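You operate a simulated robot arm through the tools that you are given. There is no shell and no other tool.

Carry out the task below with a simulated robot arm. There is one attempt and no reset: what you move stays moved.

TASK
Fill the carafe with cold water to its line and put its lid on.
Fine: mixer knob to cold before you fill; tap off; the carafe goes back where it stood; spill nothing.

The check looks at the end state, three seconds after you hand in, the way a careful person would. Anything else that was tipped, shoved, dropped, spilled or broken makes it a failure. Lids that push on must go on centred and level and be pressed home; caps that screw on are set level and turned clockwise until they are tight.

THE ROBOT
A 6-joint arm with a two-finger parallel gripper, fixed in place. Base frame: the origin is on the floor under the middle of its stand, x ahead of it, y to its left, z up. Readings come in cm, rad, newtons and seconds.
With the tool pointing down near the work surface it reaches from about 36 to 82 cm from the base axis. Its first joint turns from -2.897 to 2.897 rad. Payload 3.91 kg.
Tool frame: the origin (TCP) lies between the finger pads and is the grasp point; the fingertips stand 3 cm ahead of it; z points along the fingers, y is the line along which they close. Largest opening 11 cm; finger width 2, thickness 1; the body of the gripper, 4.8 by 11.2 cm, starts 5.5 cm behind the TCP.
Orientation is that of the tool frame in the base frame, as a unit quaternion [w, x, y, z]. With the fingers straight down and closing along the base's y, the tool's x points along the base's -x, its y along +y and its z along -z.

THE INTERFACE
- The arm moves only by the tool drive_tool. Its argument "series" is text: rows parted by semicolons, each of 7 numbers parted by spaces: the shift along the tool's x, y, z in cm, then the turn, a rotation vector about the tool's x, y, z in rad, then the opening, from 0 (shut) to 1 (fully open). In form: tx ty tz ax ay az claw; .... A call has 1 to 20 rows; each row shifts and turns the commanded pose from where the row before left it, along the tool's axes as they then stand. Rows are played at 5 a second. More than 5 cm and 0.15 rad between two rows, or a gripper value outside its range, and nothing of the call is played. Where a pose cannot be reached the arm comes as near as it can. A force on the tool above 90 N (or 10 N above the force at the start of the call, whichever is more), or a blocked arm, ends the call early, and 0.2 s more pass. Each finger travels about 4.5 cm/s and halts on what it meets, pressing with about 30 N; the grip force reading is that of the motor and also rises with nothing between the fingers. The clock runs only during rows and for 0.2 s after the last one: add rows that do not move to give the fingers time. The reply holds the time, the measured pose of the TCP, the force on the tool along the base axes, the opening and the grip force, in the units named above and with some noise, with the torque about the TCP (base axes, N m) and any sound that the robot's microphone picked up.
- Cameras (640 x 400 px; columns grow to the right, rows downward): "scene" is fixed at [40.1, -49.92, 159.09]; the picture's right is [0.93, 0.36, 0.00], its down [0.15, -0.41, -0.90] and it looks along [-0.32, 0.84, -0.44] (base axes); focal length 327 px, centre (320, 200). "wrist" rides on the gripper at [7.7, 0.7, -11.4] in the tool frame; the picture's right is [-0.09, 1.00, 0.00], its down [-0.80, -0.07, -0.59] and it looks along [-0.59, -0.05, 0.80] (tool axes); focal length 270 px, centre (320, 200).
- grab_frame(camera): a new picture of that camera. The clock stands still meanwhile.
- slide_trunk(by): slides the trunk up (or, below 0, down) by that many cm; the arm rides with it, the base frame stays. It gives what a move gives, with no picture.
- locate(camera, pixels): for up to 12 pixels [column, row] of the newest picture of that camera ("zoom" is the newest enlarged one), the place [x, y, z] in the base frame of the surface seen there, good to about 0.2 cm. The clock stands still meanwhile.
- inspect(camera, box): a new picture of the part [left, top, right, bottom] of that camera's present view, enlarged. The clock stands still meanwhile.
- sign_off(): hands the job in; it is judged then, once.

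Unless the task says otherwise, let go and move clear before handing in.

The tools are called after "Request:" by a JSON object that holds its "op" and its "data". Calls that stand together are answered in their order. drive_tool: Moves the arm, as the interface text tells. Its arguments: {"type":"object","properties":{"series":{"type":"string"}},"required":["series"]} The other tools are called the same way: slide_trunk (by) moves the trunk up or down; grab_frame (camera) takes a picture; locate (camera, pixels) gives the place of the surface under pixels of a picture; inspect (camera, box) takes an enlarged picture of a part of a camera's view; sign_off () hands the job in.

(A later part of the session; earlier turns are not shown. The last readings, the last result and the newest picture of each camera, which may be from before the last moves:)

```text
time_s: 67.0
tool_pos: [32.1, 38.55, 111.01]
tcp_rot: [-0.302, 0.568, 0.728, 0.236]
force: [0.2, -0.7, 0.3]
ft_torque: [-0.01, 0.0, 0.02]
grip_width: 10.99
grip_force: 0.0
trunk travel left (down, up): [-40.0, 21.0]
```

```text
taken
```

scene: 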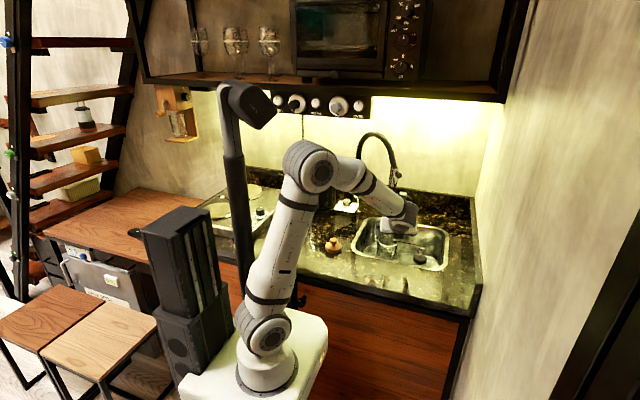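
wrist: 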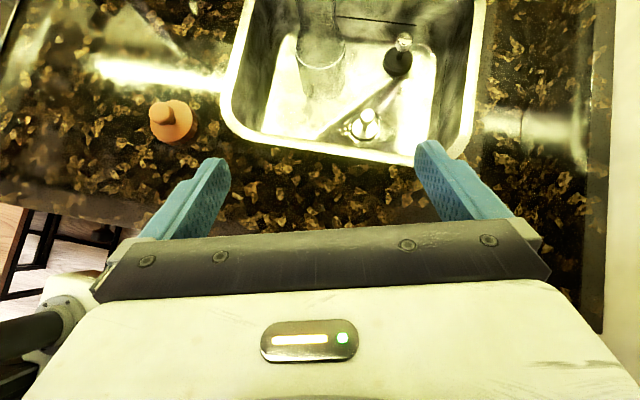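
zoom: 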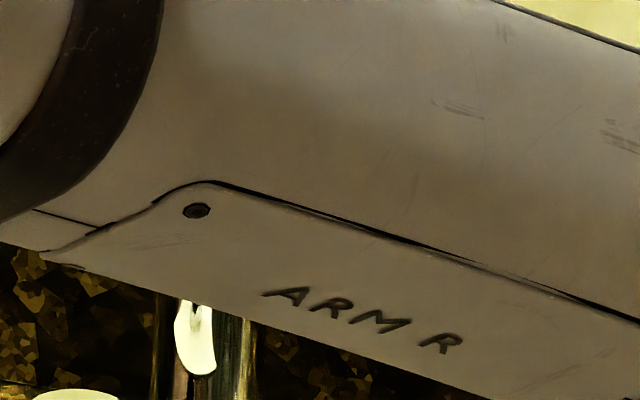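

The forearm still blocks the view, and for the lever I want the natural wrist pose anyway, with the camera on the base side. I'll straighten the tool, turn it about 153° back, then tilt forward to look at the tap.

Request:
{"op": "drive_tool", "data": {"series": "0 0 0 0 -0.131 0 0.6; 0 0 0 0 -0.131 0 0.4; 0 0 0 0 -0.131 0 0.2; 0 0 0 0 -0.131 0 0; 0 0 0 0 -0.131 0 0; 0 0 0 0 -0.131 0 0; 0 0 0 0 0 0 0"}}

Request:
{"op": "drive_tool", "data": {"series": "0 0 0 0 0 -0.1405 0; 0 0 0 0 0 -0.1405 0; 0 0 0 0 0 -0.1405 0; 0 0 0 0 0 -0.1405 0; 0 0 0 0 0 -0.1405 0; 0 0 0 0 0 -0.1405 0; 0 0 0 0 0 -0.1405 0; 0 0 0 0 0 -0.1405 0; 0 0 0 0 0 -0.1405 0; 0 0 0 0 0 -0.1405 0; 0 0 0 0 0 -0.1405 0; 0 0 0 0 0 -0.1405 0; 0 0 0 0 0 -0.1405 0; 0 0 0 0 0 -0.1405 0; 0 0 0 0 0 -0.1405 0; 0 0 0 0 0 -0.1405 0; 0 0 0 0 0 -0.1405 0; 0 0 0 0 0 -0.1405 0; 0 0 0 0 0 -0.1405 0; 0 0 0 0 0 0 0"}}

Request:
{"op": "drive_tool", "data": {"series": "0 0 0 0 -0.131 0 0; 0 0 0 0 -0.131 0 0; 0 0 0 0 -0.131 0 0; 0 0 0 0 -0.131 0 0; 0 0 0 0 -0.131 0 0; 0 0 0 0 -0.131 0 0; 0 0 0 0 0 0 0"}}

Request:
{"op": "grab_frame", "data": {"camera": "wrist"}}

Request:
{"op": "grab_frame", "data": {"camera": "scene"}}

```text
time_s: 68.5
tool_pos: [32.37, 38.59, 110.98]
tcp_rot: [0.001, 0.614, 0.789, -0.001]
force: [-0.4, -1.0, 0.0]
ft_torque: [-0.05, -0.01, 0.0]
grip_width: 0.0
grip_force: 28.4
trunk travel left (down, up): [-40.0, 21.0]
```

```text
time_s: 72.8
tool_pos: [32.31, 38.64, 111.01]
tcp_rot: [0.0, -0.624, 0.781, 0.0]
force: [0.3, 0.6, 0.1]
ft_torque: [-0.02, 0.02, 0.02]
grip_width: 0.03
grip_force: 29.7
trunk travel left (down, up): [-40.0, 21.0]
```

```text
time_s: 74.3
tool_pos: [32.32, 38.53, 111.21]
tcp_rot: [0.302, -0.574, 0.723, 0.239]
force: [0.6, -0.1, 0.7]
ft_torque: [0.0, 0.03, 0.01]
grip_width: 0.02
grip_force: 29.8
trunk travel left (down, up): [-40.0, 21.0]
```

```text
taken
```

wrist: 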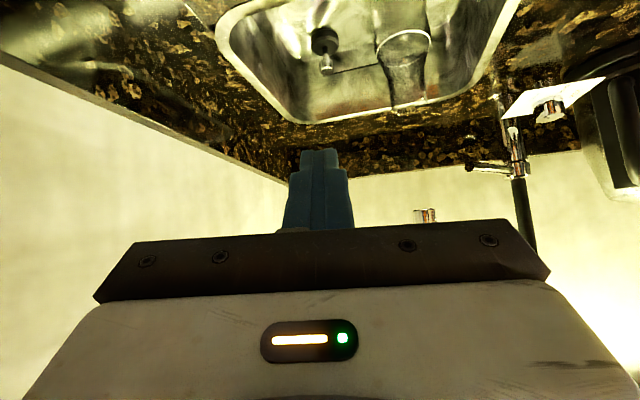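

```text
taken
```

scene: 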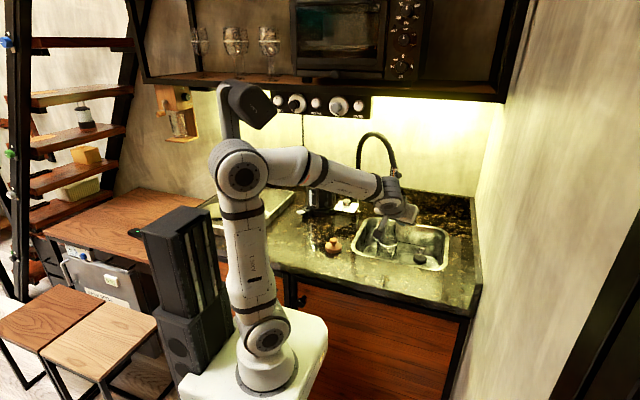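

Now the wrist view shows the carafe in the sink (405,65) and the tap's lever at (490,167). I'll zoom in on the lever and tap body.

Request:
{"op": "inspect", "data": {"camera": "wrist", "box": [450, 120, 550, 200]}}

Request:
{"op": "inspect", "data": {"camera": "scene", "box": [345, 170, 385, 200]}}

```text
5.00 times, centred on (500, 160) of wrist
```

zoom: 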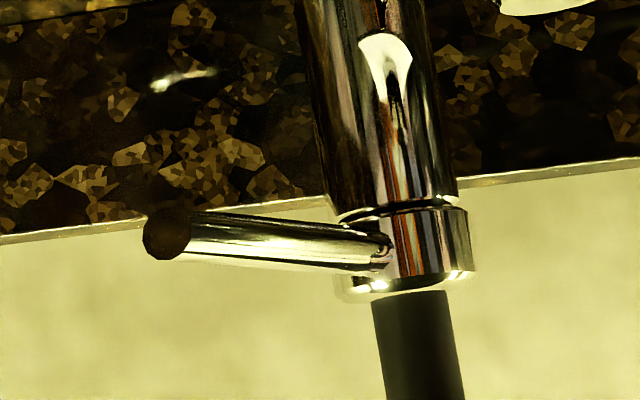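

```text
13.33 times, centred on (365, 185) of scene
```

zoom: 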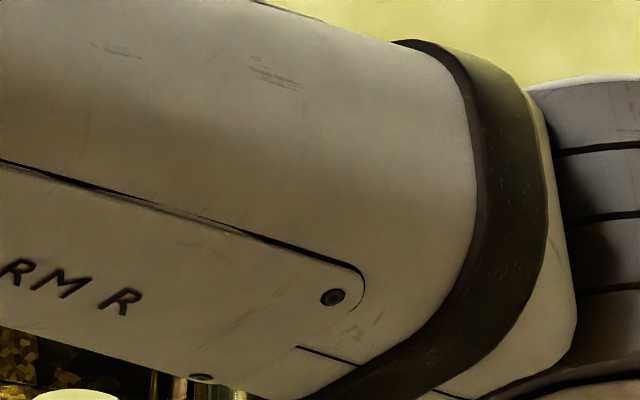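

The lever leaves a collar on top of the tap body and is level, pointing toward the sink. I'll try lifting it from below with closed fingers, so I'll tilt a bit more and go to a start point in front of and below its tip.

Request:
{"op": "drive_tool", "data": {"series": "0 0 0 0 -0.131 0 0; 0 0 0 0 -0.131 0 0; -0.094 2.92 2.21 0 0 0 0; -0.094 2.92 2.21 0 0 0 0; -0.094 2.92 2.21 0 0 0 0; -0.094 2.92 2.21 0 0 0 0; -0.094 2.92 2.21 0 0 0 0; -0.094 2.92 2.21 0 0 0 0; -0.094 2.92 2.21 0 0 0 0; -0.094 2.92 2.21 0 0 0 0; 0 0 0 0 0 0 0"}}

Request:
{"op": "grab_frame", "data": {"camera": "wrist"}}

Request:
{"op": "grab_frame", "data": {"camera": "scene"}}

```text
time_s: 76.8
tool_pos: [17.62, 55.52, 100.79]
tcp_rot: [0.321, -0.572, 0.691, 0.304]
force: [-0.2, -0.1, 0.4]
ft_torque: [-0.03, -0.03, 0.01]
grip_width: 0.0
grip_force: 30.5
out of reach, approached as far as the arm can: row 8, 9, 10
trunk travel left (down, up): [-40.0, 21.0]
```

```text
taken
```

wrist: 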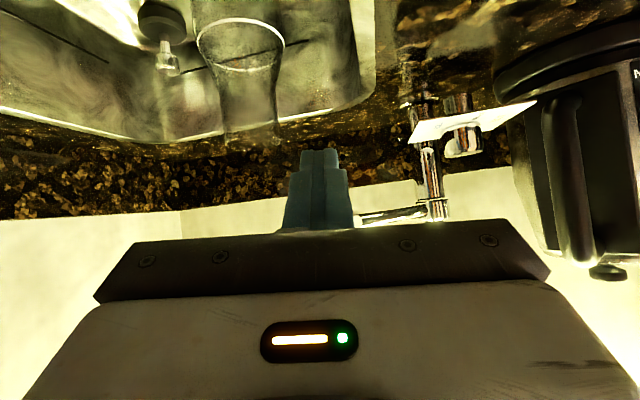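

```text
taken
```

scene: 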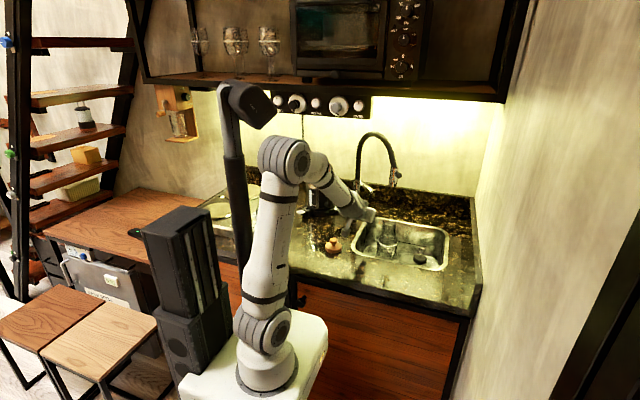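

The reply shows a joint limit: the tool became aligned with the forearm, so it can't flatten more at this trunk height. I'll raise the tool 20 cm and lower the trunk 20 cm, so the forearm comes in flatter.

Request:
{"op": "drive_tool", "data": {"series": "-3.16 0.21 -2.44 0 0 0 0; -3.16 0.21 -2.44 0 0 0 0; -3.16 0.21 -2.44 0 0 0 0; -3.16 0.21 -2.44 0 0 0 0; -3.16 0.21 -2.44 0 0 0 0; 0 0 0 0 0 0 0"}}

Request:
{"op": "slide_trunk", "data": {"by": -20}}

Request:
{"op": "grab_frame", "data": {"camera": "scene"}}

```text
time_s: 78.2
tool_pos: [11.44, 56.66, 122.95]
tcp_rot: [0.391, -0.54, 0.677, 0.312]
force: [-0.2, 0.2, 0.0]
ft_torque: [0.0, -0.01, 0.02]
grip_width: 0.0
grip_force: 30.3
out of reach, approached as far as the arm can: row 1, 2
trunk travel left (down, up): [-40.0, 21.0]
```

```text
time_s: 80.3
tool_pos: [11.56, 56.57, 102.85]
tcp_rot: [0.392, -0.54, 0.677, 0.312]
force: [-0.7, 0.1, 1.1]
ft_torque: [-0.01, 0.01, -0.01]
grip_width: 0.01
grip_force: 30.0
trunk travel left (down, up): [-20.0, 41.0]
```

```text
taken
```

scene: 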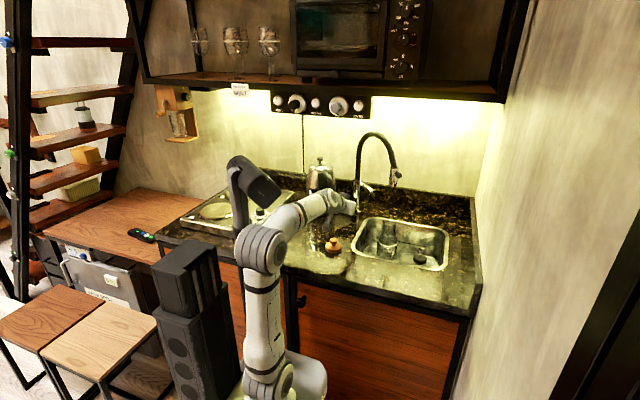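

Now the orientation is as intended (60° tilt, heading 77°) at (11.6,56.6,102.9). I'll look at the lever from here.

Request:
{"op": "grab_frame", "data": {"camera": "wrist"}}

Request:
{"op": "inspect", "data": {"camera": "scene", "box": [335, 165, 405, 215]}}

```text
taken
```

wrist: 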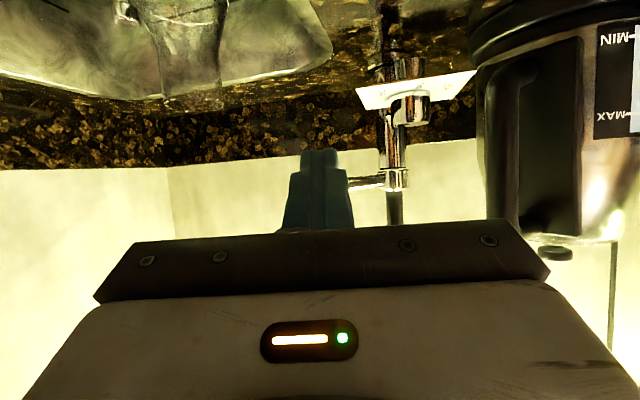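

```text
8.00 times, centred on (370, 190) of scene
```

zoom: 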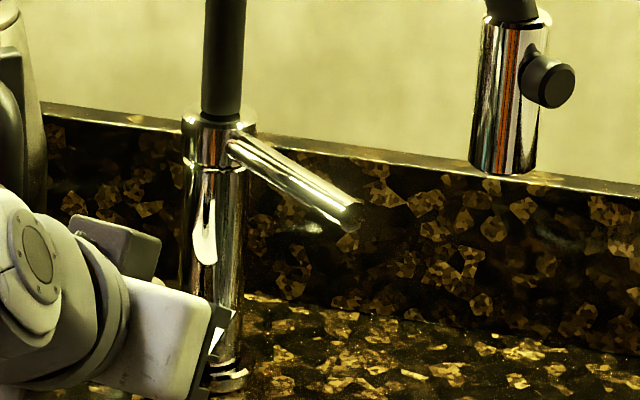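

The lever is now clearly visible in the scene zoom, from (232,145) to (352,215). I'll locate points along it.

Request:
{"op": "locate", "data": {"camera": "zoom", "pixels": [[240, 148], [265, 162], [290, 178], [315, 192], [335, 205], [350, 215], [345, 225], [300, 197], [260, 175], [212, 140], [212, 120], [212, 180]]}}

```text
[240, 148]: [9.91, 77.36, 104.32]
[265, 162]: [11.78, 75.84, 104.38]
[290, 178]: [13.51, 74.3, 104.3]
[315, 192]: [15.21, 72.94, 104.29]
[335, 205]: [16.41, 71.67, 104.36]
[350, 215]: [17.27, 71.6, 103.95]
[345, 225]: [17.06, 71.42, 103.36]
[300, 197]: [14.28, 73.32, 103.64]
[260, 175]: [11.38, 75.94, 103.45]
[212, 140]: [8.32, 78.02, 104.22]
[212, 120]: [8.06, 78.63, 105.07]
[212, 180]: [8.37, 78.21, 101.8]
```

The lever is level, its centre at z≈104 and its tip at (17.3,71.6). I'll bring the closed fingertips under its last 2 cm, leaving 1.4 cm clearance beneath.

Request:
{"op": "drive_tool", "data": {"series": "-1.29 -0.186 2.786 0 0 0 0; -1.29 -0.186 2.786 0 0 0 0; -1.29 -0.186 2.786 0 0 0 0; -1.29 -0.186 2.786 0 0 0 0; 0 0 0 0 0 0 0"}}

Request:
{"op": "inspect", "data": {"camera": "scene", "box": [335, 165, 405, 215]}}

Request:
{"op": "grab_frame", "data": {"camera": "wrist"}}

```text
time_s: 81.5
tool_pos: [14.78, 68.31, 101.71]
tcp_rot: [0.392, -0.539, 0.677, 0.312]
force: [-0.2, -0.1, 0.1]
ft_torque: [0.01, 0.0, -0.01]
grip_width: 0.01
grip_force: 30.0
trunk travel left (down, up): [-20.0, 41.0]
```

```text
8.00 times, centred on (370, 190) of scene
```

zoom: 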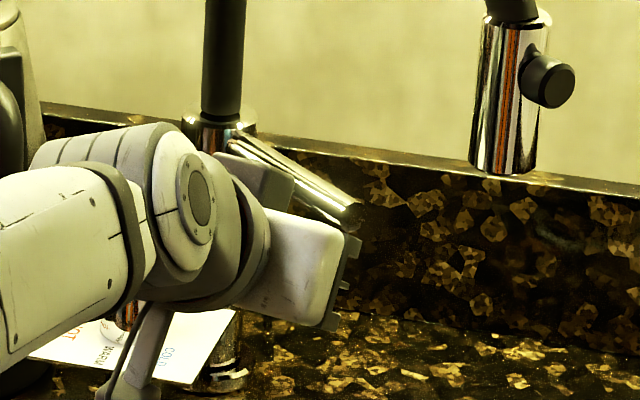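

```text
taken
```

wrist: 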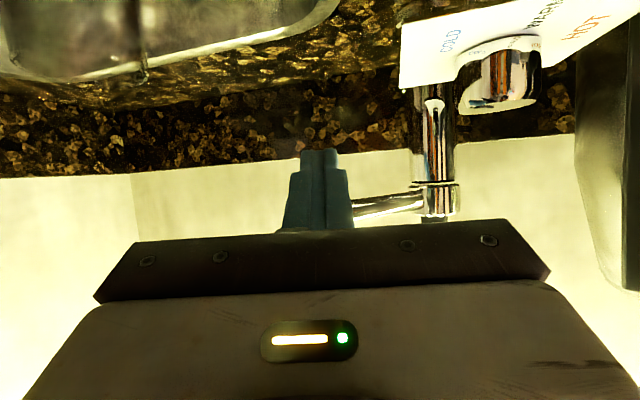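

No contact yet. I'll slide the last step under the lever and begin raising.

Request:
{"op": "drive_tool", "data": {"series": "-1.29 -0.186 2.786 0 0 0 0; 0 0 0 0 0 0 0"}}

Request:
{"op": "drive_tool", "data": {"series": "-0.868 0 -0.5 0 0 0 0; 0 0 0 0 0 0 0"}}

Request:
{"op": "drive_tool", "data": {"series": "-0.26 0 -0.15 0 0 0 0; 0 0 0 0 0 0 0"}}

Request:
{"op": "inspect", "data": {"camera": "scene", "box": [335, 165, 405, 215]}}

```text
time_s: 82.1
tool_pos: [15.54, 71.23, 101.49]
tcp_rot: [0.392, -0.54, 0.677, 0.312]
force: [-1.1, -0.1, -0.2]
ft_torque: [0.02, -0.01, -0.02]
grip_width: 0.02
grip_force: 30.4
trunk travel left (down, up): [-20.0, 41.0]
```

```text
time_s: 82.7
tool_pos: [15.65, 71.2, 102.01]
tcp_rot: [0.392, -0.539, 0.678, 0.31]
force: [-1.6, -7.0, -11.3]
ft_torque: [0.1, 0.16, -0.12]
grip_width: 0.0
grip_force: 30.3
trunk travel left (down, up): [-20.0, 41.0]
```

```text
time_s: 83.3
tool_pos: [15.59, 71.36, 102.11]
tcp_rot: [0.39, -0.54, 0.679, 0.308]
force: [-3.9, -15.7, -31.9]
ft_torque: [0.11, 0.36, -0.2]
grip_width: 0.0
grip_force: 30.1
trunk travel left (down, up): [-20.0, 41.0]
```

```text
8.00 times, centred on (370, 190) of scene
```

zoom: 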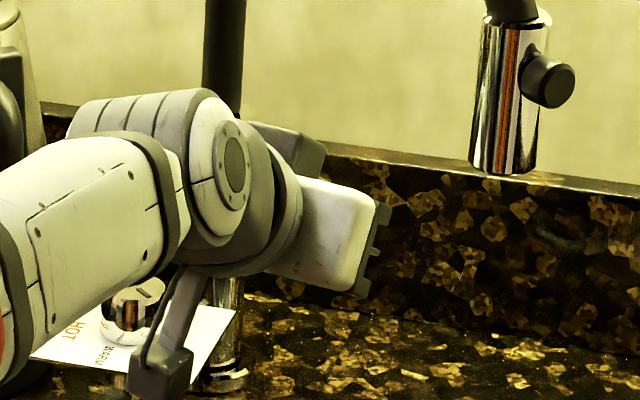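

Lifting meets a firm stop (-32 N with no real motion), so the lever doesn't lift. I'll lower and back off, and check that the lever is unchanged.

Request:
{"op": "drive_tool", "data": {"series": "0.8 0 0.46 0 0 0 0; 0.4 0 0.23 0 0 0 0; 0 0 -3 0 0 0 0; 0 0 -3 0 0 0 0; 0 0 0 0 0 0 0"}}

Request:
{"op": "inspect", "data": {"camera": "scene", "box": [335, 165, 405, 215]}}

Request:
{"op": "inspect", "data": {"camera": "wrist", "box": [330, 150, 490, 240]}}

```text
time_s: 84.5
tool_pos: [14.42, 66.37, 104.33]
tcp_rot: [0.392, -0.54, 0.677, 0.311]
force: [0.2, 0.3, 0.0]
ft_torque: [-0.01, 0.04, 0.03]
grip_width: 0.0
grip_force: 30.0
trunk travel left (down, up): [-20.0, 41.0]
```

```text
8.00 times, centred on (370, 190) of scene
```

zoom: 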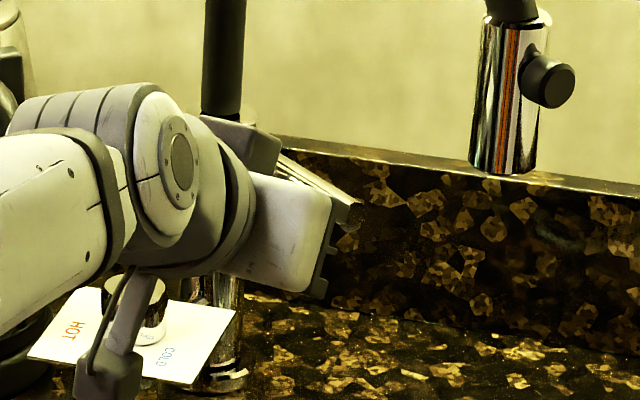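

```text
4.00 times, centred on (410, 195) of wrist
```

zoom: 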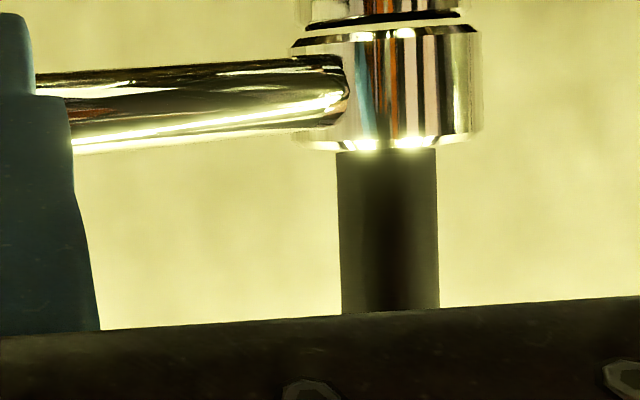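

The lever looks unchanged, and there's a seam under the collar, so it probably swings around the vertical axis. I'll bring the fingertips level with the lever in front of it and push gently toward +y.

Request:
{"op": "drive_tool", "data": {"series": "-2.18 -0.51 1.37 0 0 0 0; 0 0 0 0 0 0 0"}}

Request:
{"op": "drive_tool", "data": {"series": "-0.25 0 0.433 0 0 0 0; -0.15 0 0.26 0 0 0 0; 0 0 0 0 0 0 0"}}

Request:
{"op": "drive_tool", "data": {"series": "-0.15 0 0.26 0 0 0 0; 0 0 0 0 0 0 0"}}

Request:
{"op": "inspect", "data": {"camera": "wrist", "box": [250, 120, 470, 250]}}

```text
time_s: 85.1
tool_pos: [15.27, 68.3, 105.5]
tcp_rot: [0.396, -0.537, 0.678, 0.309]
force: [-0.2, -0.4, 1.2]
ft_torque: [-0.03, 0.04, -0.01]
grip_width: 0.02
grip_force: 29.9
out of reach, approached as far as the arm can: row 1
trunk travel left (down, up): [-20.0, 41.0]
```

```text
time_s: 85.9
tool_pos: [15.1, 68.95, 105.53]
tcp_rot: [0.396, -0.537, 0.678, 0.31]
force: [-0.4, -20.7, 1.6]
ft_torque: [-0.23, 0.0, -0.32]
grip_width: 0.0
grip_force: 30.0
trunk travel left (down, up): [-20.0, 41.0]
```

```text
time_s: 86.5
tool_pos: [15.08, 69.12, 105.61]
tcp_rot: [0.397, -0.536, 0.678, 0.31]
force: [-3.6, -32.5, -0.5]
ft_torque: [-0.47, 0.06, -0.42]
grip_width: 0.0
grip_force: 29.7
trunk travel left (down, up): [-20.0, 41.0]
```

```text
2.91 times, centred on (360, 185) of wrist
```

zoom: 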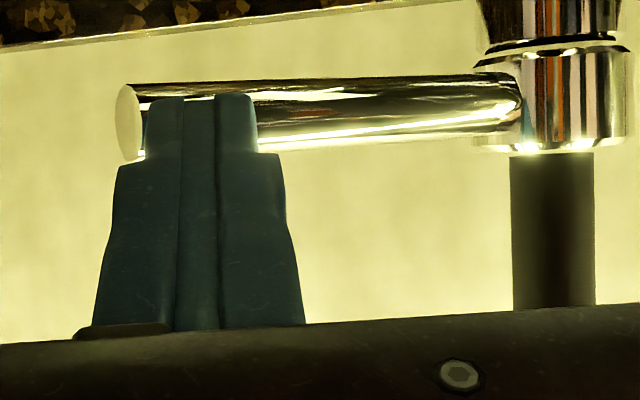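

The lever also resists a push toward +y (-32 N with no motion). I'll back off 12 cm, raise the trunk a bit for a steeper reach, and set up to straddle the lever with open fingers so I can test pulling it the other way.

Request:
{"op": "drive_tool", "data": {"series": "1.5 0 -2.6 0 0 0 0; 1.5 0 -2.6 0 0 0 0; 1.5 0 -2.6 0 0 0 0; 1.5 0 -2.6 0 0 0 0; 0 0 0 0 0 0 0.2"}}

Request:
{"op": "slide_trunk", "data": {"by": 12}}

Request:
{"op": "drive_tool", "data": {"series": "0 0 0 0 0.131 0 0.45; 0 0 0 0 0.131 0 0.45; 0 0 0 0 0.131 0 0.45; 0 0 0 0 0.131 0 0.45; 0 0 0 0 0 -0.1353 0.45; 0 0 0 0 0 -0.1353 0.45; 0 0 0 0 0 -0.1353 0.45; 0 0 0 0 0 -0.1353 0.45; 0 0 0 0 0 -0.1353 0.45; 0 0 0 0 0 -0.1353 0.45; 0 0 0 0 0 -0.1353 0.45; 0 0 0 0 0 -0.1353 0.45; 0 0 0 0 0 0 0.45"}}

Request:
{"op": "grab_frame", "data": {"camera": "scene"}}

```text
time_s: 87.7
tool_pos: [12.55, 57.53, 105.49]
tcp_rot: [0.392, -0.54, 0.677, 0.312]
force: [-0.5, -0.5, -0.8]
ft_torque: [-0.01, 0.02, 0.0]
grip_width: 2.22
grip_force: 0.1
trunk travel left (down, up): [-20.0, 41.0]
```

```text
time_s: 89.2
tool_pos: [12.61, 57.57, 117.42]
tcp_rot: [0.391, -0.54, 0.677, 0.312]
force: [-0.1, 0.6, 0.4]
ft_torque: [0.01, 0.01, 0.0]
grip_width: 2.19
grip_force: 0.0
trunk travel left (down, up): [-32.0, 29.0]
```

```text
time_s: 91.0
tool_pos: [8.79, 54.82, 112.16]
tcp_rot: [-0.284, 0.699, -0.654, -0.057]
force: [0.3, 0.4, 0.8]
ft_torque: [0.03, 0.04, 0.0]
grip_width: 4.96
grip_force: 0.1
out of reach, approached as far as the arm can: row 1, 2, 3, 4, 7, 8, 9
trunk travel left (down, up): [-32.0, 29.0]
stopped in row 9: the arm was blocked; the commanded pose is now the measured one
```

```text
taken
```

scene: 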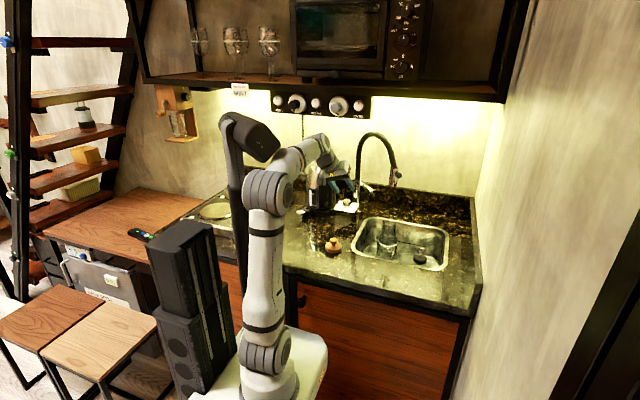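

The arm stopped as "blocked" while turning (no contact force shows). I'll look closely to make sure nothing was touched.

Request:
{"op": "inspect", "data": {"camera": "scene", "box": [270, 110, 410, 230]}}

Request:
{"op": "grab_frame", "data": {"camera": "wrist"}}

```text
3.33 times, centred on (340, 170) of scene
```

zoom: 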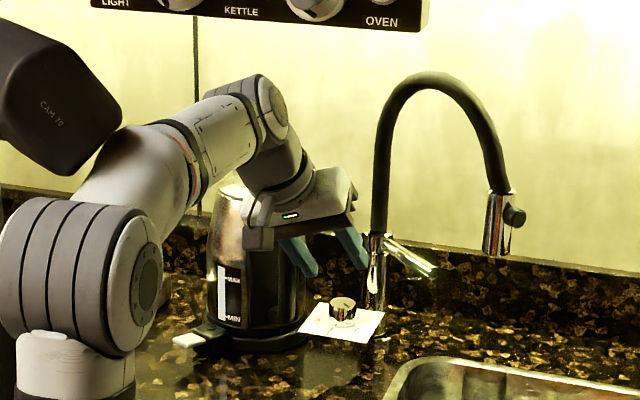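

```text
taken
```

wrist: 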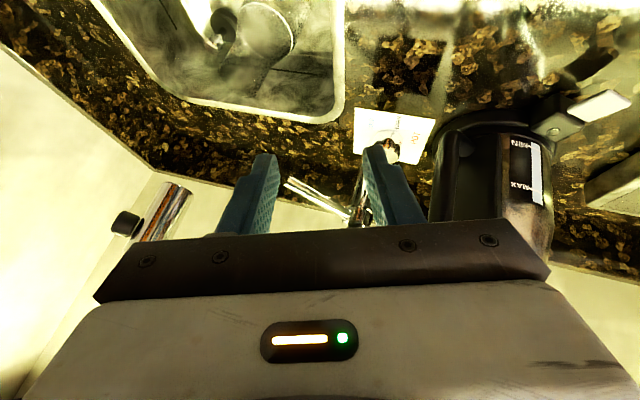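

The fingers are clear of the kettle and tap. The arm may have come against its own mast camera ("CAM 70"), so I'll check where that head is.

Request:
{"op": "locate", "data": {"camera": "scene", "pixels": [[240, 125], [265, 145], [235, 160], [240, 200], [290, 165], [310, 150], [270, 185], [325, 150], [250, 120], [275, 140], [238, 115], [265, 160]]}}

Request:
{"op": "inspect", "data": {"camera": "scene", "box": [200, 90, 360, 210]}}

```text
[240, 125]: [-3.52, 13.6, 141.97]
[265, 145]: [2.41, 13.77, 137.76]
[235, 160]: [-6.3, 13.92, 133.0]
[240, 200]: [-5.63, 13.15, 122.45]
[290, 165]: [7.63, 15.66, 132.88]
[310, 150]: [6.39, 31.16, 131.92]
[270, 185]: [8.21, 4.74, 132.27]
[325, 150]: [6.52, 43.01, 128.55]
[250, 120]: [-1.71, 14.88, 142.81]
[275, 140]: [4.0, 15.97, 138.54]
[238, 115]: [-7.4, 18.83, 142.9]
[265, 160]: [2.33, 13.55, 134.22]
```

```text
3.33 times, centred on (280, 150) of scene
```

zoom: 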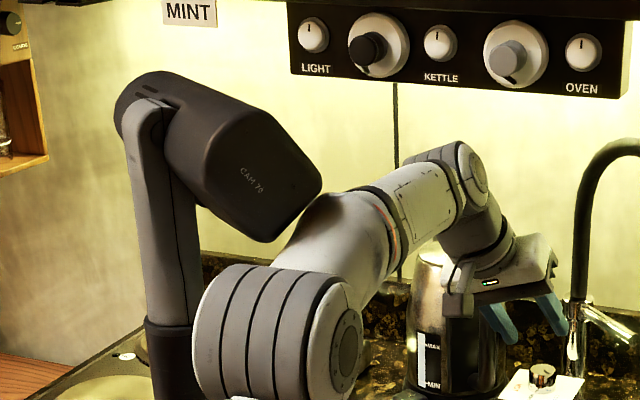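

The mast's camera head rides with the trunk at about (-8..4, 13–19), z 130–143, right beside the folded elbow, so that's probably what blocked it. I'll move the tool toward +x, away from the mast, before reorienting.

Request:
{"op": "drive_tool", "data": {"series": "0.46 -3.16 0.97 0 0 0 0.45; 0.46 -3.16 0.97 0 0 0 0.45; 0.46 -3.16 0.97 0 0 0 0.45; 0.46 -3.16 0.97 0 0 0 0.45; 0 0 0 0 0 0 0.45"}}

Request:
{"op": "inspect", "data": {"camera": "scene", "box": [200, 90, 420, 240]}}

```text
time_s: 92.2
tool_pos: [12.22, 53.89, 107.0]
tcp_rot: [-0.289, 0.698, -0.653, -0.055]
force: [0.4, -0.7, 0.1]
ft_torque: [0.0, 0.0, -0.01]
grip_width: 4.97
grip_force: 0.0
out of reach, approached as far as the arm can: row 1, 2, 3, 4
trunk travel left (down, up): [-32.0, 29.0]
```

```text
2.67 times, centred on (310, 165) of scene
```

zoom: 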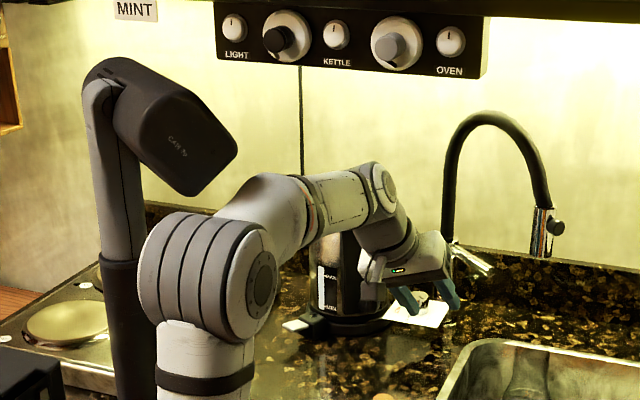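

All rows reported out of reach at this azimuth, which fits the mast head limiting the folded elbow. I'll swing the tool out to about (27,45,112), away from the mast, where the arm moved freely before.

Request:
{"op": "drive_tool", "data": {"series": "3.17 -1.63 -1.09 0 0 0 0.45; 3.17 -1.63 -1.09 0 0 0 0.45; 3.17 -1.63 -1.09 0 0 0 0.45; 0 0 0 0 0 0 0.45; 0 0 0 0 0 0 0.45"}}

Request:
{"op": "inspect", "data": {"camera": "scene", "box": [200, 90, 460, 280]}}

```text
time_s: 93.4
tool_pos: [12.71, 44.33, 104.8]
tcp_rot: [-0.285, 0.701, -0.651, -0.056]
force: [0.1, -0.5, -0.1]
ft_torque: [-0.03, -0.03, 0.04]
grip_width: 4.94
grip_force: 0.1
out of reach, approached as far as the arm can: row 1, 2, 3
trunk travel left (down, up): [-32.0, 29.0]
```

```text
2.11 times, centred on (330, 185) of scene
```

zoom: 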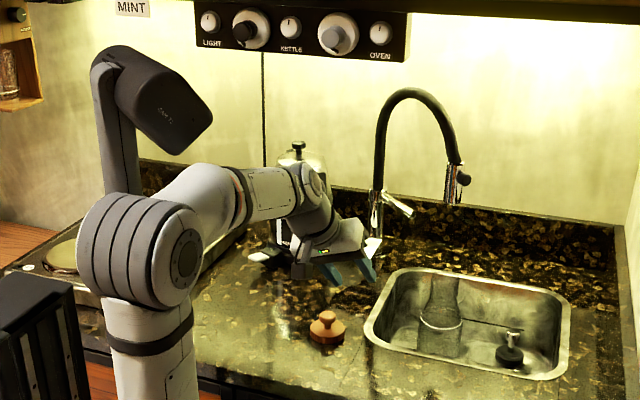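

The arm still doesn't follow toward +x although nothing visible is touching. I'll look at the whole scene and the arm closely to understand what limits it.

Request:
{"op": "grab_frame", "data": {"camera": "scene"}}

Request:
{"op": "inspect", "data": {"camera": "scene", "box": [200, 110, 350, 220]}}

Request:
{"op": "grab_frame", "data": {"camera": "wrist"}}

```text
taken
```

scene: 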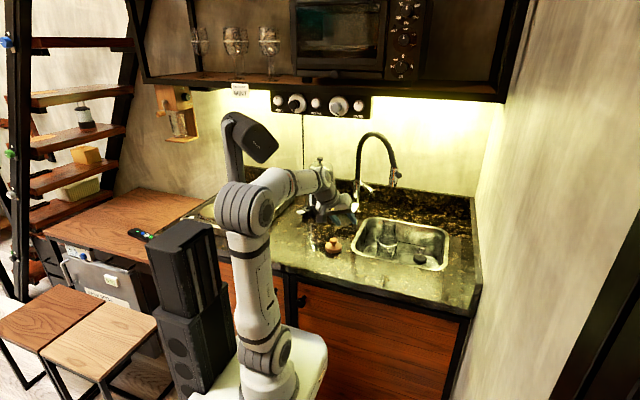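

```text
3.64 times, centred on (275, 165) of scene
```

zoom: 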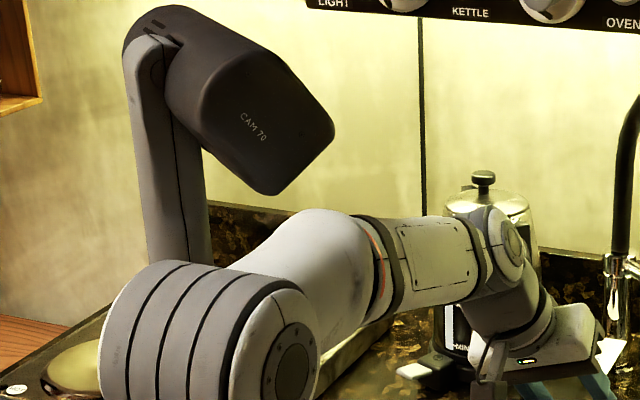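

```text
taken
```

wrist: 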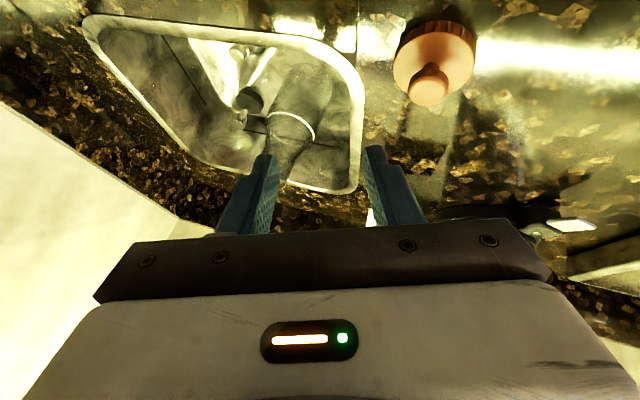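

Nothing is touching, so the commanded pose has drifted from what the arm can do here. I'll bring the commanded pose back onto the measured one, then try a small test move.

Request:
{"op": "drive_tool", "data": {"series": "0.45 4.0 0.43 0 0 0 0.45; 0.45 4.0 0.43 0 0 0 0.45; 0.45 4.0 0.43 0 0 0 0.45; 0.45 4.0 0.43 0 0 0 0.45; 0 0 0 0 0 0 0.45"}}

Request:
{"op": "drive_tool", "data": {"series": "0 -1.5 0 0 0 0 0.45; 0 0 0 0 0 0 0.45"}}

```text
time_s: 94.6
tool_pos: [-1.8, 43.38, 97.49]
tcp_rot: [-0.282, 0.704, -0.649, -0.058]
force: [-0.4, 0.1, -1.2]
ft_torque: [0.02, -0.02, -0.04]
grip_width: 4.94
grip_force: 0.1
trunk travel left (down, up): [-32.0, 29.0]
```

```text
time_s: 95.2
tool_pos: [-0.51, 43.24, 97.98]
tcp_rot: [-0.281, 0.704, -0.649, -0.057]
force: [0.5, 0.3, 0.7]
ft_torque: [0.01, -0.03, -0.01]
grip_width: 4.95
grip_force: 0.0
trunk travel left (down, up): [-32.0, 29.0]
```

The commanded pose follows what was reached, and here the arm moves freely again. I'll raise the trunk back to the height that worked for the knob, then bring the tool to vertical with the fingers' closing line across the lever.

Request:
{"op": "slide_trunk", "data": {"by": 8}}

Request:
{"op": "drive_tool", "data": {"series": "0 0 -2 -0.0731 0.0453 -0.1094 0.45; 0 0 -2 -0.0731 0.0453 -0.1094 0.45; 0 0 -1 -0.0731 0.0453 -0.1094 0.45; 0 0 0 -0.0731 0.0453 -0.1094 0.45; 0 0 0 -0.0731 0.0453 -0.1094 0.45; 0 0 0 -0.0731 0.0453 -0.1094 0.45; 0 0 0 -0.0731 0.0453 -0.1094 0.45; 0 0 0 0 0 0 0.45"}}

Request:
{"op": "grab_frame", "data": {"camera": "scene"}}

```text
time_s: 96.4
tool_pos: [-0.39, 43.23, 106.08]
tcp_rot: [-0.281, 0.705, -0.649, -0.058]
force: [-0.2, -0.4, -0.2]
ft_torque: [0.01, 0.02, 0.04]
grip_width: 4.95
grip_force: 0.0
trunk travel left (down, up): [-40.0, 21.0]
```

```text
time_s: 98.2
tool_pos: [-6.55, 39.02, 108.3]
tcp_rot: [-0.157, 0.83, -0.535, -0.028]
force: [-0.4, 0.2, 0.1]
ft_torque: [-0.02, 0.02, 0.02]
grip_width: 4.95
grip_force: 0.0
out of reach, approached as far as the arm can: row 3, 4, 5, 6, 7
trunk travel left (down, up): [-40.0, 21.0]
```

```text
taken
```

scene: 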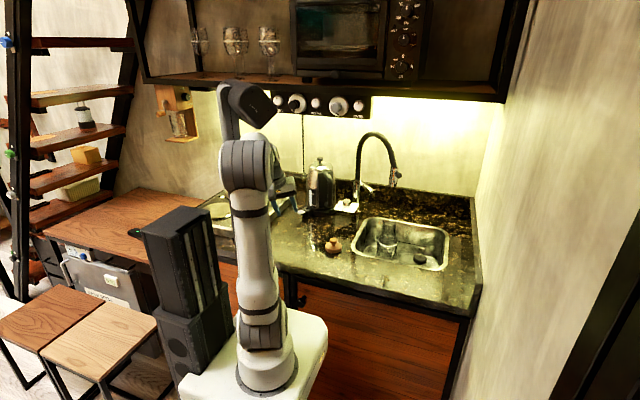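

The tool has drifted left with limits reported again. I'll zoom in on the arm and the wrist to see its joint state before moving on.

Request:
{"op": "inspect", "data": {"camera": "scene", "box": [190, 70, 340, 230]}}

Request:
{"op": "grab_frame", "data": {"camera": "wrist"}}

```text
2.50 times, centred on (265, 150) of scene
```

zoom: 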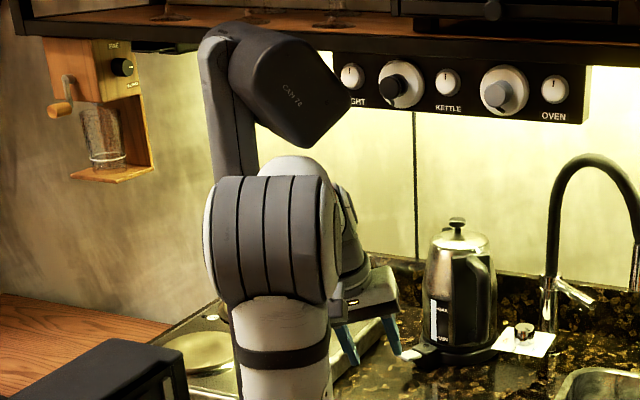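

```text
taken
```

wrist: 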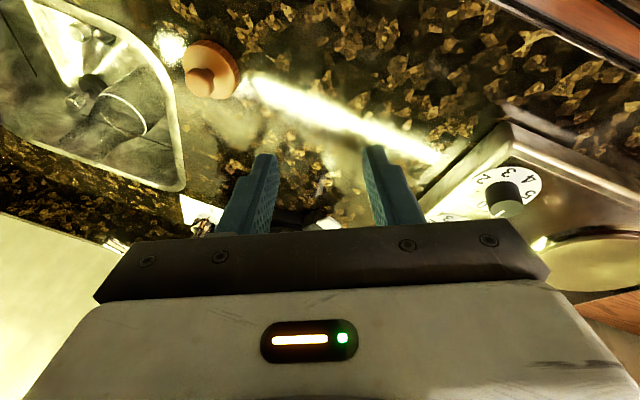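

The likeliest cause is the robot's own mast camera hanging just above the forearm, with the arm trapped beside it when folded high. The forearm is lower now, so I'll slide right and a bit down, out of that pocket.

Request:
{"op": "drive_tool", "data": {"series": "0.83 -3.42 1.49 0 0 0 0.45; 0.83 -3.42 1.49 0 0 0 0.45; 0.83 -3.42 1.49 0 0 0 0.45; 0.83 -3.42 1.49 0 0 0 0.45; 0.83 -3.42 1.49 0 0 0 0.45; 0 0 0 0 0 0 0.45"}}

Request:
{"op": "inspect", "data": {"camera": "scene", "box": [190, 70, 420, 260]}}

```text
time_s: 99.6
tool_pos: [-3.9, 38.53, 100.7]
tcp_rot: [-0.161, 0.836, -0.524, -0.022]
force: [0.2, 0.2, -0.3]
ft_torque: [-0.01, 0.01, -0.02]
grip_width: 4.94
grip_force: 0.0
out of reach, approached as far as the arm can: row 1, 2, 3, 4, 5
trunk travel left (down, up): [-40.0, 21.0]
```

```text
2.11 times, centred on (305, 165) of scene
```

zoom: 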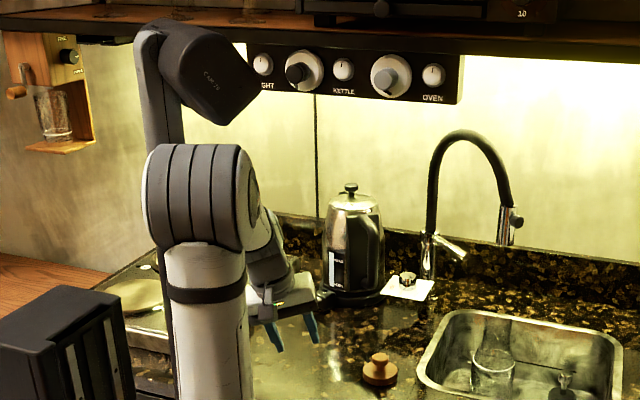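

The pattern of limits (the tool must stay right of the arm's plane) tells me the wrist roll joint is flipped at its stop. To undo that, I'll first point the tool well to the right (heading 50°, 45° down) while moving right, which moves those joints away from their stops.

Request:
{"op": "drive_tool", "data": {"series": "-0.021 -2.211 0.579 0.038 -0.041 0.1213 0.2; -0.262 -2.170 0.668 0.038 -0.041 0.1213 0.2; -0.492 -2.097 0.765 0.038 -0.041 0.1213 0.2; -0.707 -1.993 0.867 0.038 -0.041 0.1213 0.2; -0.903 -1.860 0.973 0.038 -0.041 0.1213 0.2; -1.078 -1.700 1.0815 0.038 -0.041 0.1213 0.2; -1.2265 -1.517 1.19 0.038 -0.041 0.1213 0.2; -1.3475 -1.313 1.2965 0.038 -0.041 0.1213 0.2; -1.4385 -1.092 1.3996 0.038 -0.041 0.1213 0.2; 0 0 0 0 0 0 0.2"}}

Request:
{"op": "inspect", "data": {"camera": "scene", "box": [190, 70, 420, 260]}}

```text
time_s: 101.8
tool_pos: [14.36, 48.29, 100.41]
tcp_rot: [0.341, -0.395, 0.837, 0.162]
force: [0.7, -1.4, -1.1]
ft_torque: [-0.01, -0.03, 0.04]
grip_width: 2.19
grip_force: 0.0
trunk travel left (down, up): [-40.0, 21.0]
```

```text
2.11 times, centred on (305, 165) of scene
```

zoom: 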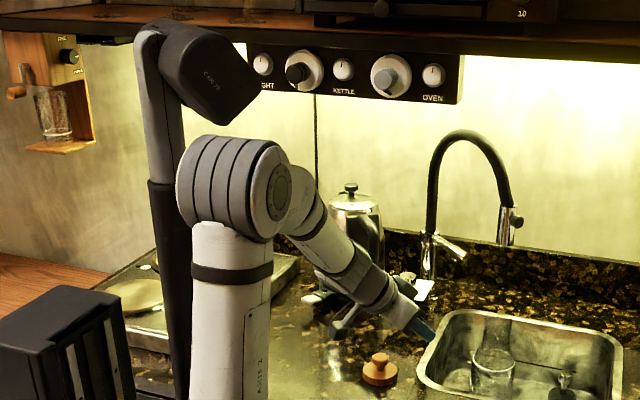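

That reached cleanly, with the tool now well to the right of the forearm line. To un-flip the wrist I'll swing through the straight-arm direction: first turn the heading to 92°, then pitch the tool up past the forearm line.

Request:
{"op": "drive_tool", "data": {"series": "0 1.68 0 -0.0818 0 -0.0877 0.2; 0 1.68 0 -0.0818 0 -0.0877 0.2; 0 1.68 0 -0.0818 0 -0.0877 0.2; 0 1.68 0 -0.0818 0 -0.0877 0.2; 0 1.68 0 -0.0818 0 -0.0877 0.2; 0 0 0 0 0 0 0.2"}}

```text
time_s: 103.2
tool_pos: [6.78, 52.04, 100.55]
tcp_rot: [0.279, -0.628, 0.682, 0.25]
force: [-0.3, -0.3, -0.5]
ft_torque: [-0.02, -0.01, -0.05]
grip_width: 2.2
grip_force: 0.1
trunk travel left (down, up): [-40.0, 21.0]
```

No limits were reported this time. I'll test whether the wrist is now free by pitching the tool down in place toward vertical.

Request:
{"op": "drive_tool", "data": {"series": "0 0 0 0 0.14 0 0.2; 0 0 0 0 0.14 0 0.2; 0 0 0 0 0.14 0 0.2; 0 0 0 0 0 0 0.2"}}

Request:
{"op": "inspect", "data": {"camera": "scene", "box": [190, 70, 420, 260]}}

```text
time_s: 104.2
tool_pos: [2.79, 50.82, 97.47]
tcp_rot: [0.165, -0.659, 0.727, 0.101]
force: [0.2, -0.3, -0.4]
ft_torque: [0.0, -0.01, 0.02]
grip_width: 2.2
grip_force: 0.0
out of reach, approached as far as the arm can: row 2, 3
trunk travel left (down, up): [-40.0, 21.0]
```

```text
2.11 times, centred on (305, 165) of scene
```

zoom: 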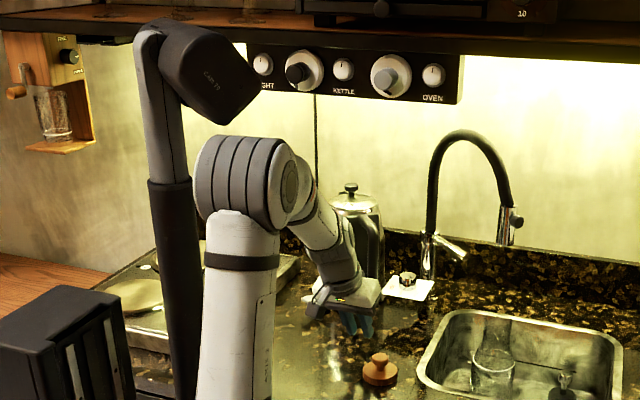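

It's still limited (it drifted left on rows 2–3), so the roll joint isn't through yet. I'll pitch back up and continue past the forearm line, then swing left.

Request:
{"op": "drive_tool", "data": {"series": "0 0 0 0 -0.14 0 0.2; 0 0 0 0 -0.14 0 0.2; 0 0 0 0 -0.14 0 0.2; 0 0 0 0 0 0 0.2"}}

```text
time_s: 105.2
tool_pos: [2.87, 50.78, 97.57]
tcp_rot: [0.305, -0.627, 0.681, 0.225]
force: [-0.1, 0.4, -0.7]
ft_torque: [-0.02, 0.0, -0.01]
grip_width: 2.19
grip_force: 0.1
trunk travel left (down, up): [-40.0, 21.0]
```

I'll shift right to stay clear of the mast, then pitch up through the forearm line on its left side and swing left — the reverse of how the wrist got flipped.

Request:
{"op": "drive_tool", "data": {"series": "-0.34 -2.45 0.33 0 0 0 0.2; -0.34 -2.45 0.33 0 0 0 0.2; -0.34 -2.45 0.33 0 0 0 0.2; 0 1.72 0 -0.084 0 -0.0857 0.2; -2.87 0 0 0 -0.14 0 0.2; -2.87 0 0 0 -0.14 0 0.2; 0 2.3 0 -0.1126 0 -0.065 0.2; 0 2.3 0 -0.1126 0 -0.065 0.2; 0 0 0 0 0 0 0.2"}}

Request:
{"op": "inspect", "data": {"camera": "scene", "box": [190, 70, 420, 260]}}

```text
time_s: 107.2
tool_pos: [4.03, 55.09, 102.11]
tcp_rot: [-0.331, 0.7, -0.507, -0.38]
force: [-0.2, -1.2, 0.1]
ft_torque: [-0.02, -0.01, -0.03]
grip_width: 2.22
grip_force: 0.1
out of reach, approached as far as the arm can: row 4
trunk travel left (down, up): [-40.0, 21.0]
```

```text
2.11 times, centred on (305, 165) of scene
```

zoom: 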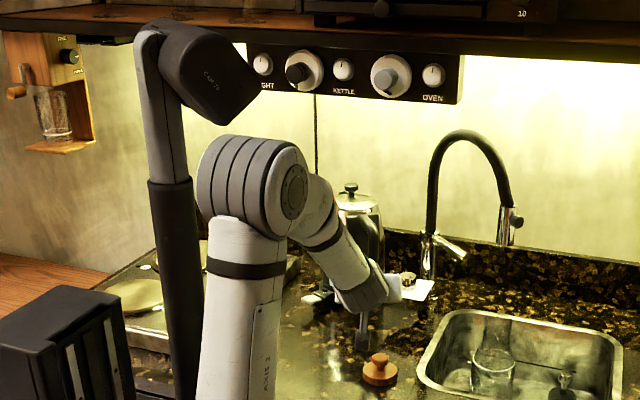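

Only one row was flagged and the tool swung over to the left. Now I'll pitch down on this side; if the wrist is un-flipped, there should be no limit.

Request:
{"op": "drive_tool", "data": {"series": "0 0 0 0 0.122 0 0.2; 0 0 0 0 0.122 0 0.2; 0 0 0 0 0.122 0 0.2; 0 0 0 0 0.122 0 0.2; 0 0 0 0 0.122 0 0.2; 0 0 0 0 0 0 0.2"}}

Request:
{"op": "inspect", "data": {"camera": "scene", "box": [190, 70, 420, 260]}}

```text
time_s: 108.6
tool_pos: [4.27, 54.84, 101.54]
tcp_rot: [-0.183, 0.777, -0.566, -0.206]
force: [0.1, 1.0, -0.3]
ft_torque: [-0.02, 0.0, -0.01]
grip_width: 2.19
grip_force: 0.0
out of reach, approached as far as the arm can: row 2, 3, 5
trunk travel left (down, up): [-40.0, 21.0]
```

```text
2.11 times, centred on (305, 165) of scene
```

zoom: 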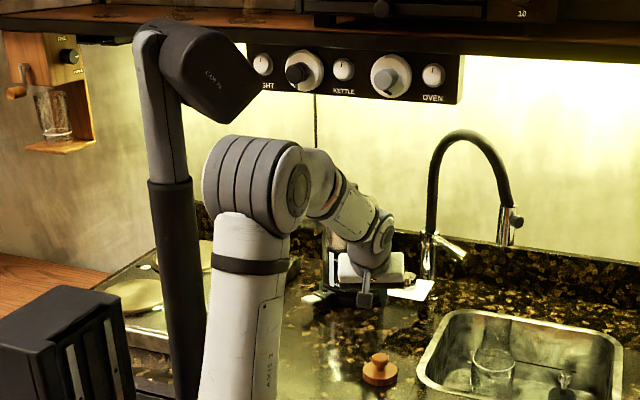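

Some rows were flagged again. I'll test by turning the heading back toward the arm's plane.

Request:
{"op": "drive_tool", "data": {"series": "0 0 0 0.069 0 0.11 0.2; 0 0 0 0.069 0 0.11 0.2; 0 0 0 0 0 0 0.2"}}

```text
time_s: 109.4
tool_pos: [6.64, 54.34, 100.16]
tcp_rot: [-0.194, 0.738, -0.611, -0.211]
force: [0.0, -0.2, -0.2]
ft_torque: [-0.01, -0.02, 0.02]
grip_width: 2.2
grip_force: 0.0
out of reach, approached as far as the arm can: row 1, 2
trunk travel left (down, up): [-40.0, 21.0]
```

Still limited on this side. I'll measure the elbow and wrist joint caps in the scene view, so I know the forearm's exact slope and can pass precisely through the straight direction.

Request:
{"op": "inspect", "data": {"camera": "scene", "box": [250, 120, 400, 220]}}

Request:
{"op": "grab_frame", "data": {"camera": "scene"}}

```text
4.00 times, centred on (325, 170) of scene
```

zoom: 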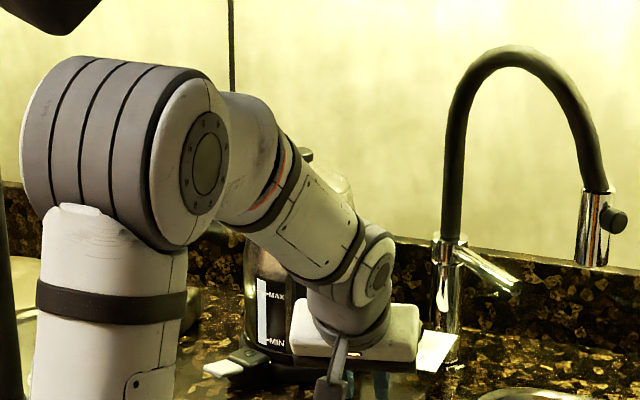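

```text
taken
```

scene: 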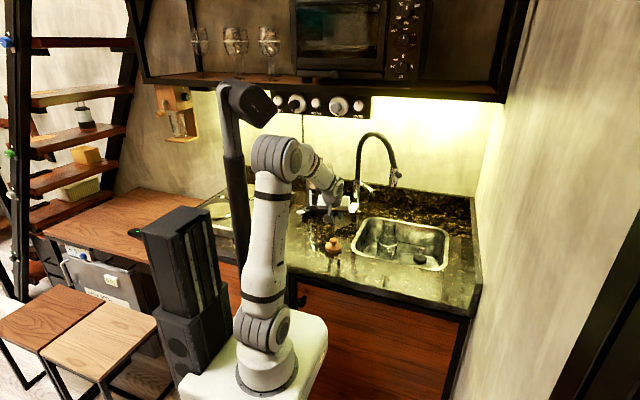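

I'll zoom in on the label plate beyond the roll joint; whether "ARM R" reads upright tells me the roll joint's state.

Request:
{"op": "inspect", "data": {"camera": "scene", "box": [305, 150, 355, 200]}}

Request:
{"op": "locate", "data": {"camera": "scene", "pixels": [[297, 161], [338, 187], [274, 330], [284, 325], [266, 190]]}}

```text
8.00 times, centred on (330, 175) of scene
```

zoom: 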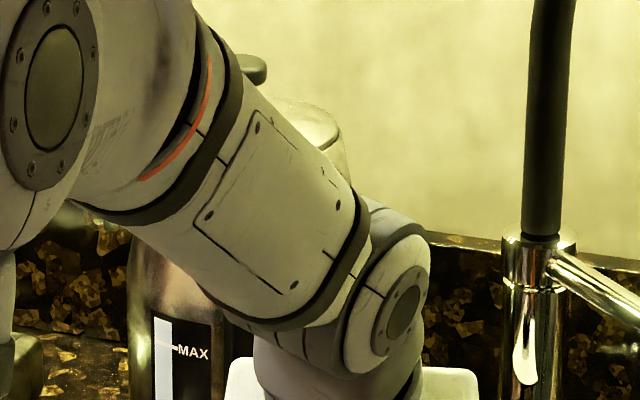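

```text
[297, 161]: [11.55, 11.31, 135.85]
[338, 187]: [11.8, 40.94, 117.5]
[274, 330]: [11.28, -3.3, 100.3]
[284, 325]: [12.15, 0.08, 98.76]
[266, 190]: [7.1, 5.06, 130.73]
```

The plate beyond the roll joint shows its blank side, which confirms the roll joint is flipped about 180°. The forearm geometry is now measured (links about 38/35 cm, 3 cm side offset, slope ≈-31°). I'll line the tool up to the left of the forearm at the forearm's own slope, ready to cross straight through.

Request:
{"op": "drive_tool", "data": {"series": "-1.11 -1.505 -0.468 0 -0.131 0 0.2; -1.16 -1.505 -0.319 0 -0.131 0 0.2; -1.19 -1.505 -0.163 0 -0.131 0 0.2; 0 0 0 0 0 0 0.2"}}

Request:
{"op": "inspect", "data": {"camera": "scene", "box": [250, 120, 400, 220]}}

```text
time_s: 110.4
tool_pos: [10.86, 57.06, 103.18]
tcp_rot: [-0.308, 0.684, -0.561, -0.351]
force: [0.6, -0.1, -1.4]
ft_torque: [-0.01, 0.0, 0.04]
grip_width: 2.2
grip_force: 0.1
trunk travel left (down, up): [-40.0, 21.0]
```

```text
4.00 times, centred on (325, 170) of scene
```

zoom: 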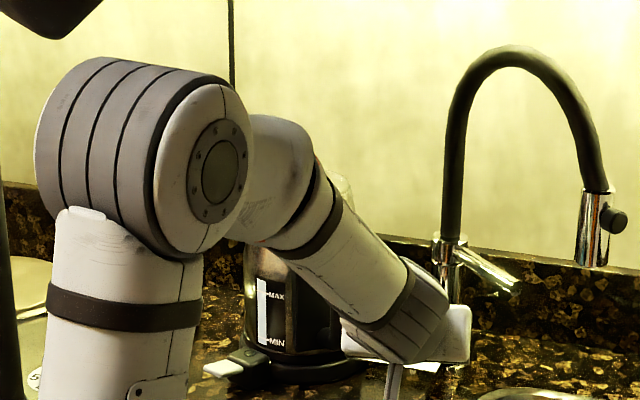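

The tool now sits left of the forearm at its slope (-34.4°), with no limits reported. I'll sweep right about the wrist, straight through the forearm's direction.

Request:
{"op": "drive_tool", "data": {"series": "0.024 -1.21 -0.035 0.0578 0.002 0.0396 0.2; 0.101 -2.48 -0.148 0.1187 0.004 0.0812 0.2; 0.101 -2.48 -0.148 0.1187 0.004 0.0812 0.2; 0.101 -2.48 -0.148 0.1187 0.004 0.0812 0.2; 0.101 -2.48 -0.148 0.1187 0.004 0.0812 0.2; 0.101 -2.48 -0.148 0.1187 0.004 0.0812 0.2; 0 0 0 0 0 0 0.2"}}

Request:
{"op": "inspect", "data": {"camera": "scene", "box": [250, 120, 400, 220]}}

```text
time_s: 112.0
tool_pos: [23.47, 54.19, 103.82]
tcp_rot: [0.419, -0.415, 0.781, 0.205]
force: [0.8, -0.8, -0.1]
ft_torque: [0.0, 0.01, 0.01]
grip_width: 2.19
grip_force: 0.0
trunk travel left (down, up): [-40.0, 21.0]
```

```text
4.00 times, centred on (325, 170) of scene
```

zoom: 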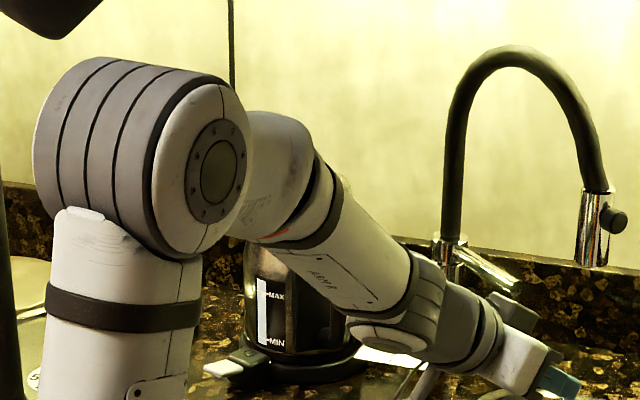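

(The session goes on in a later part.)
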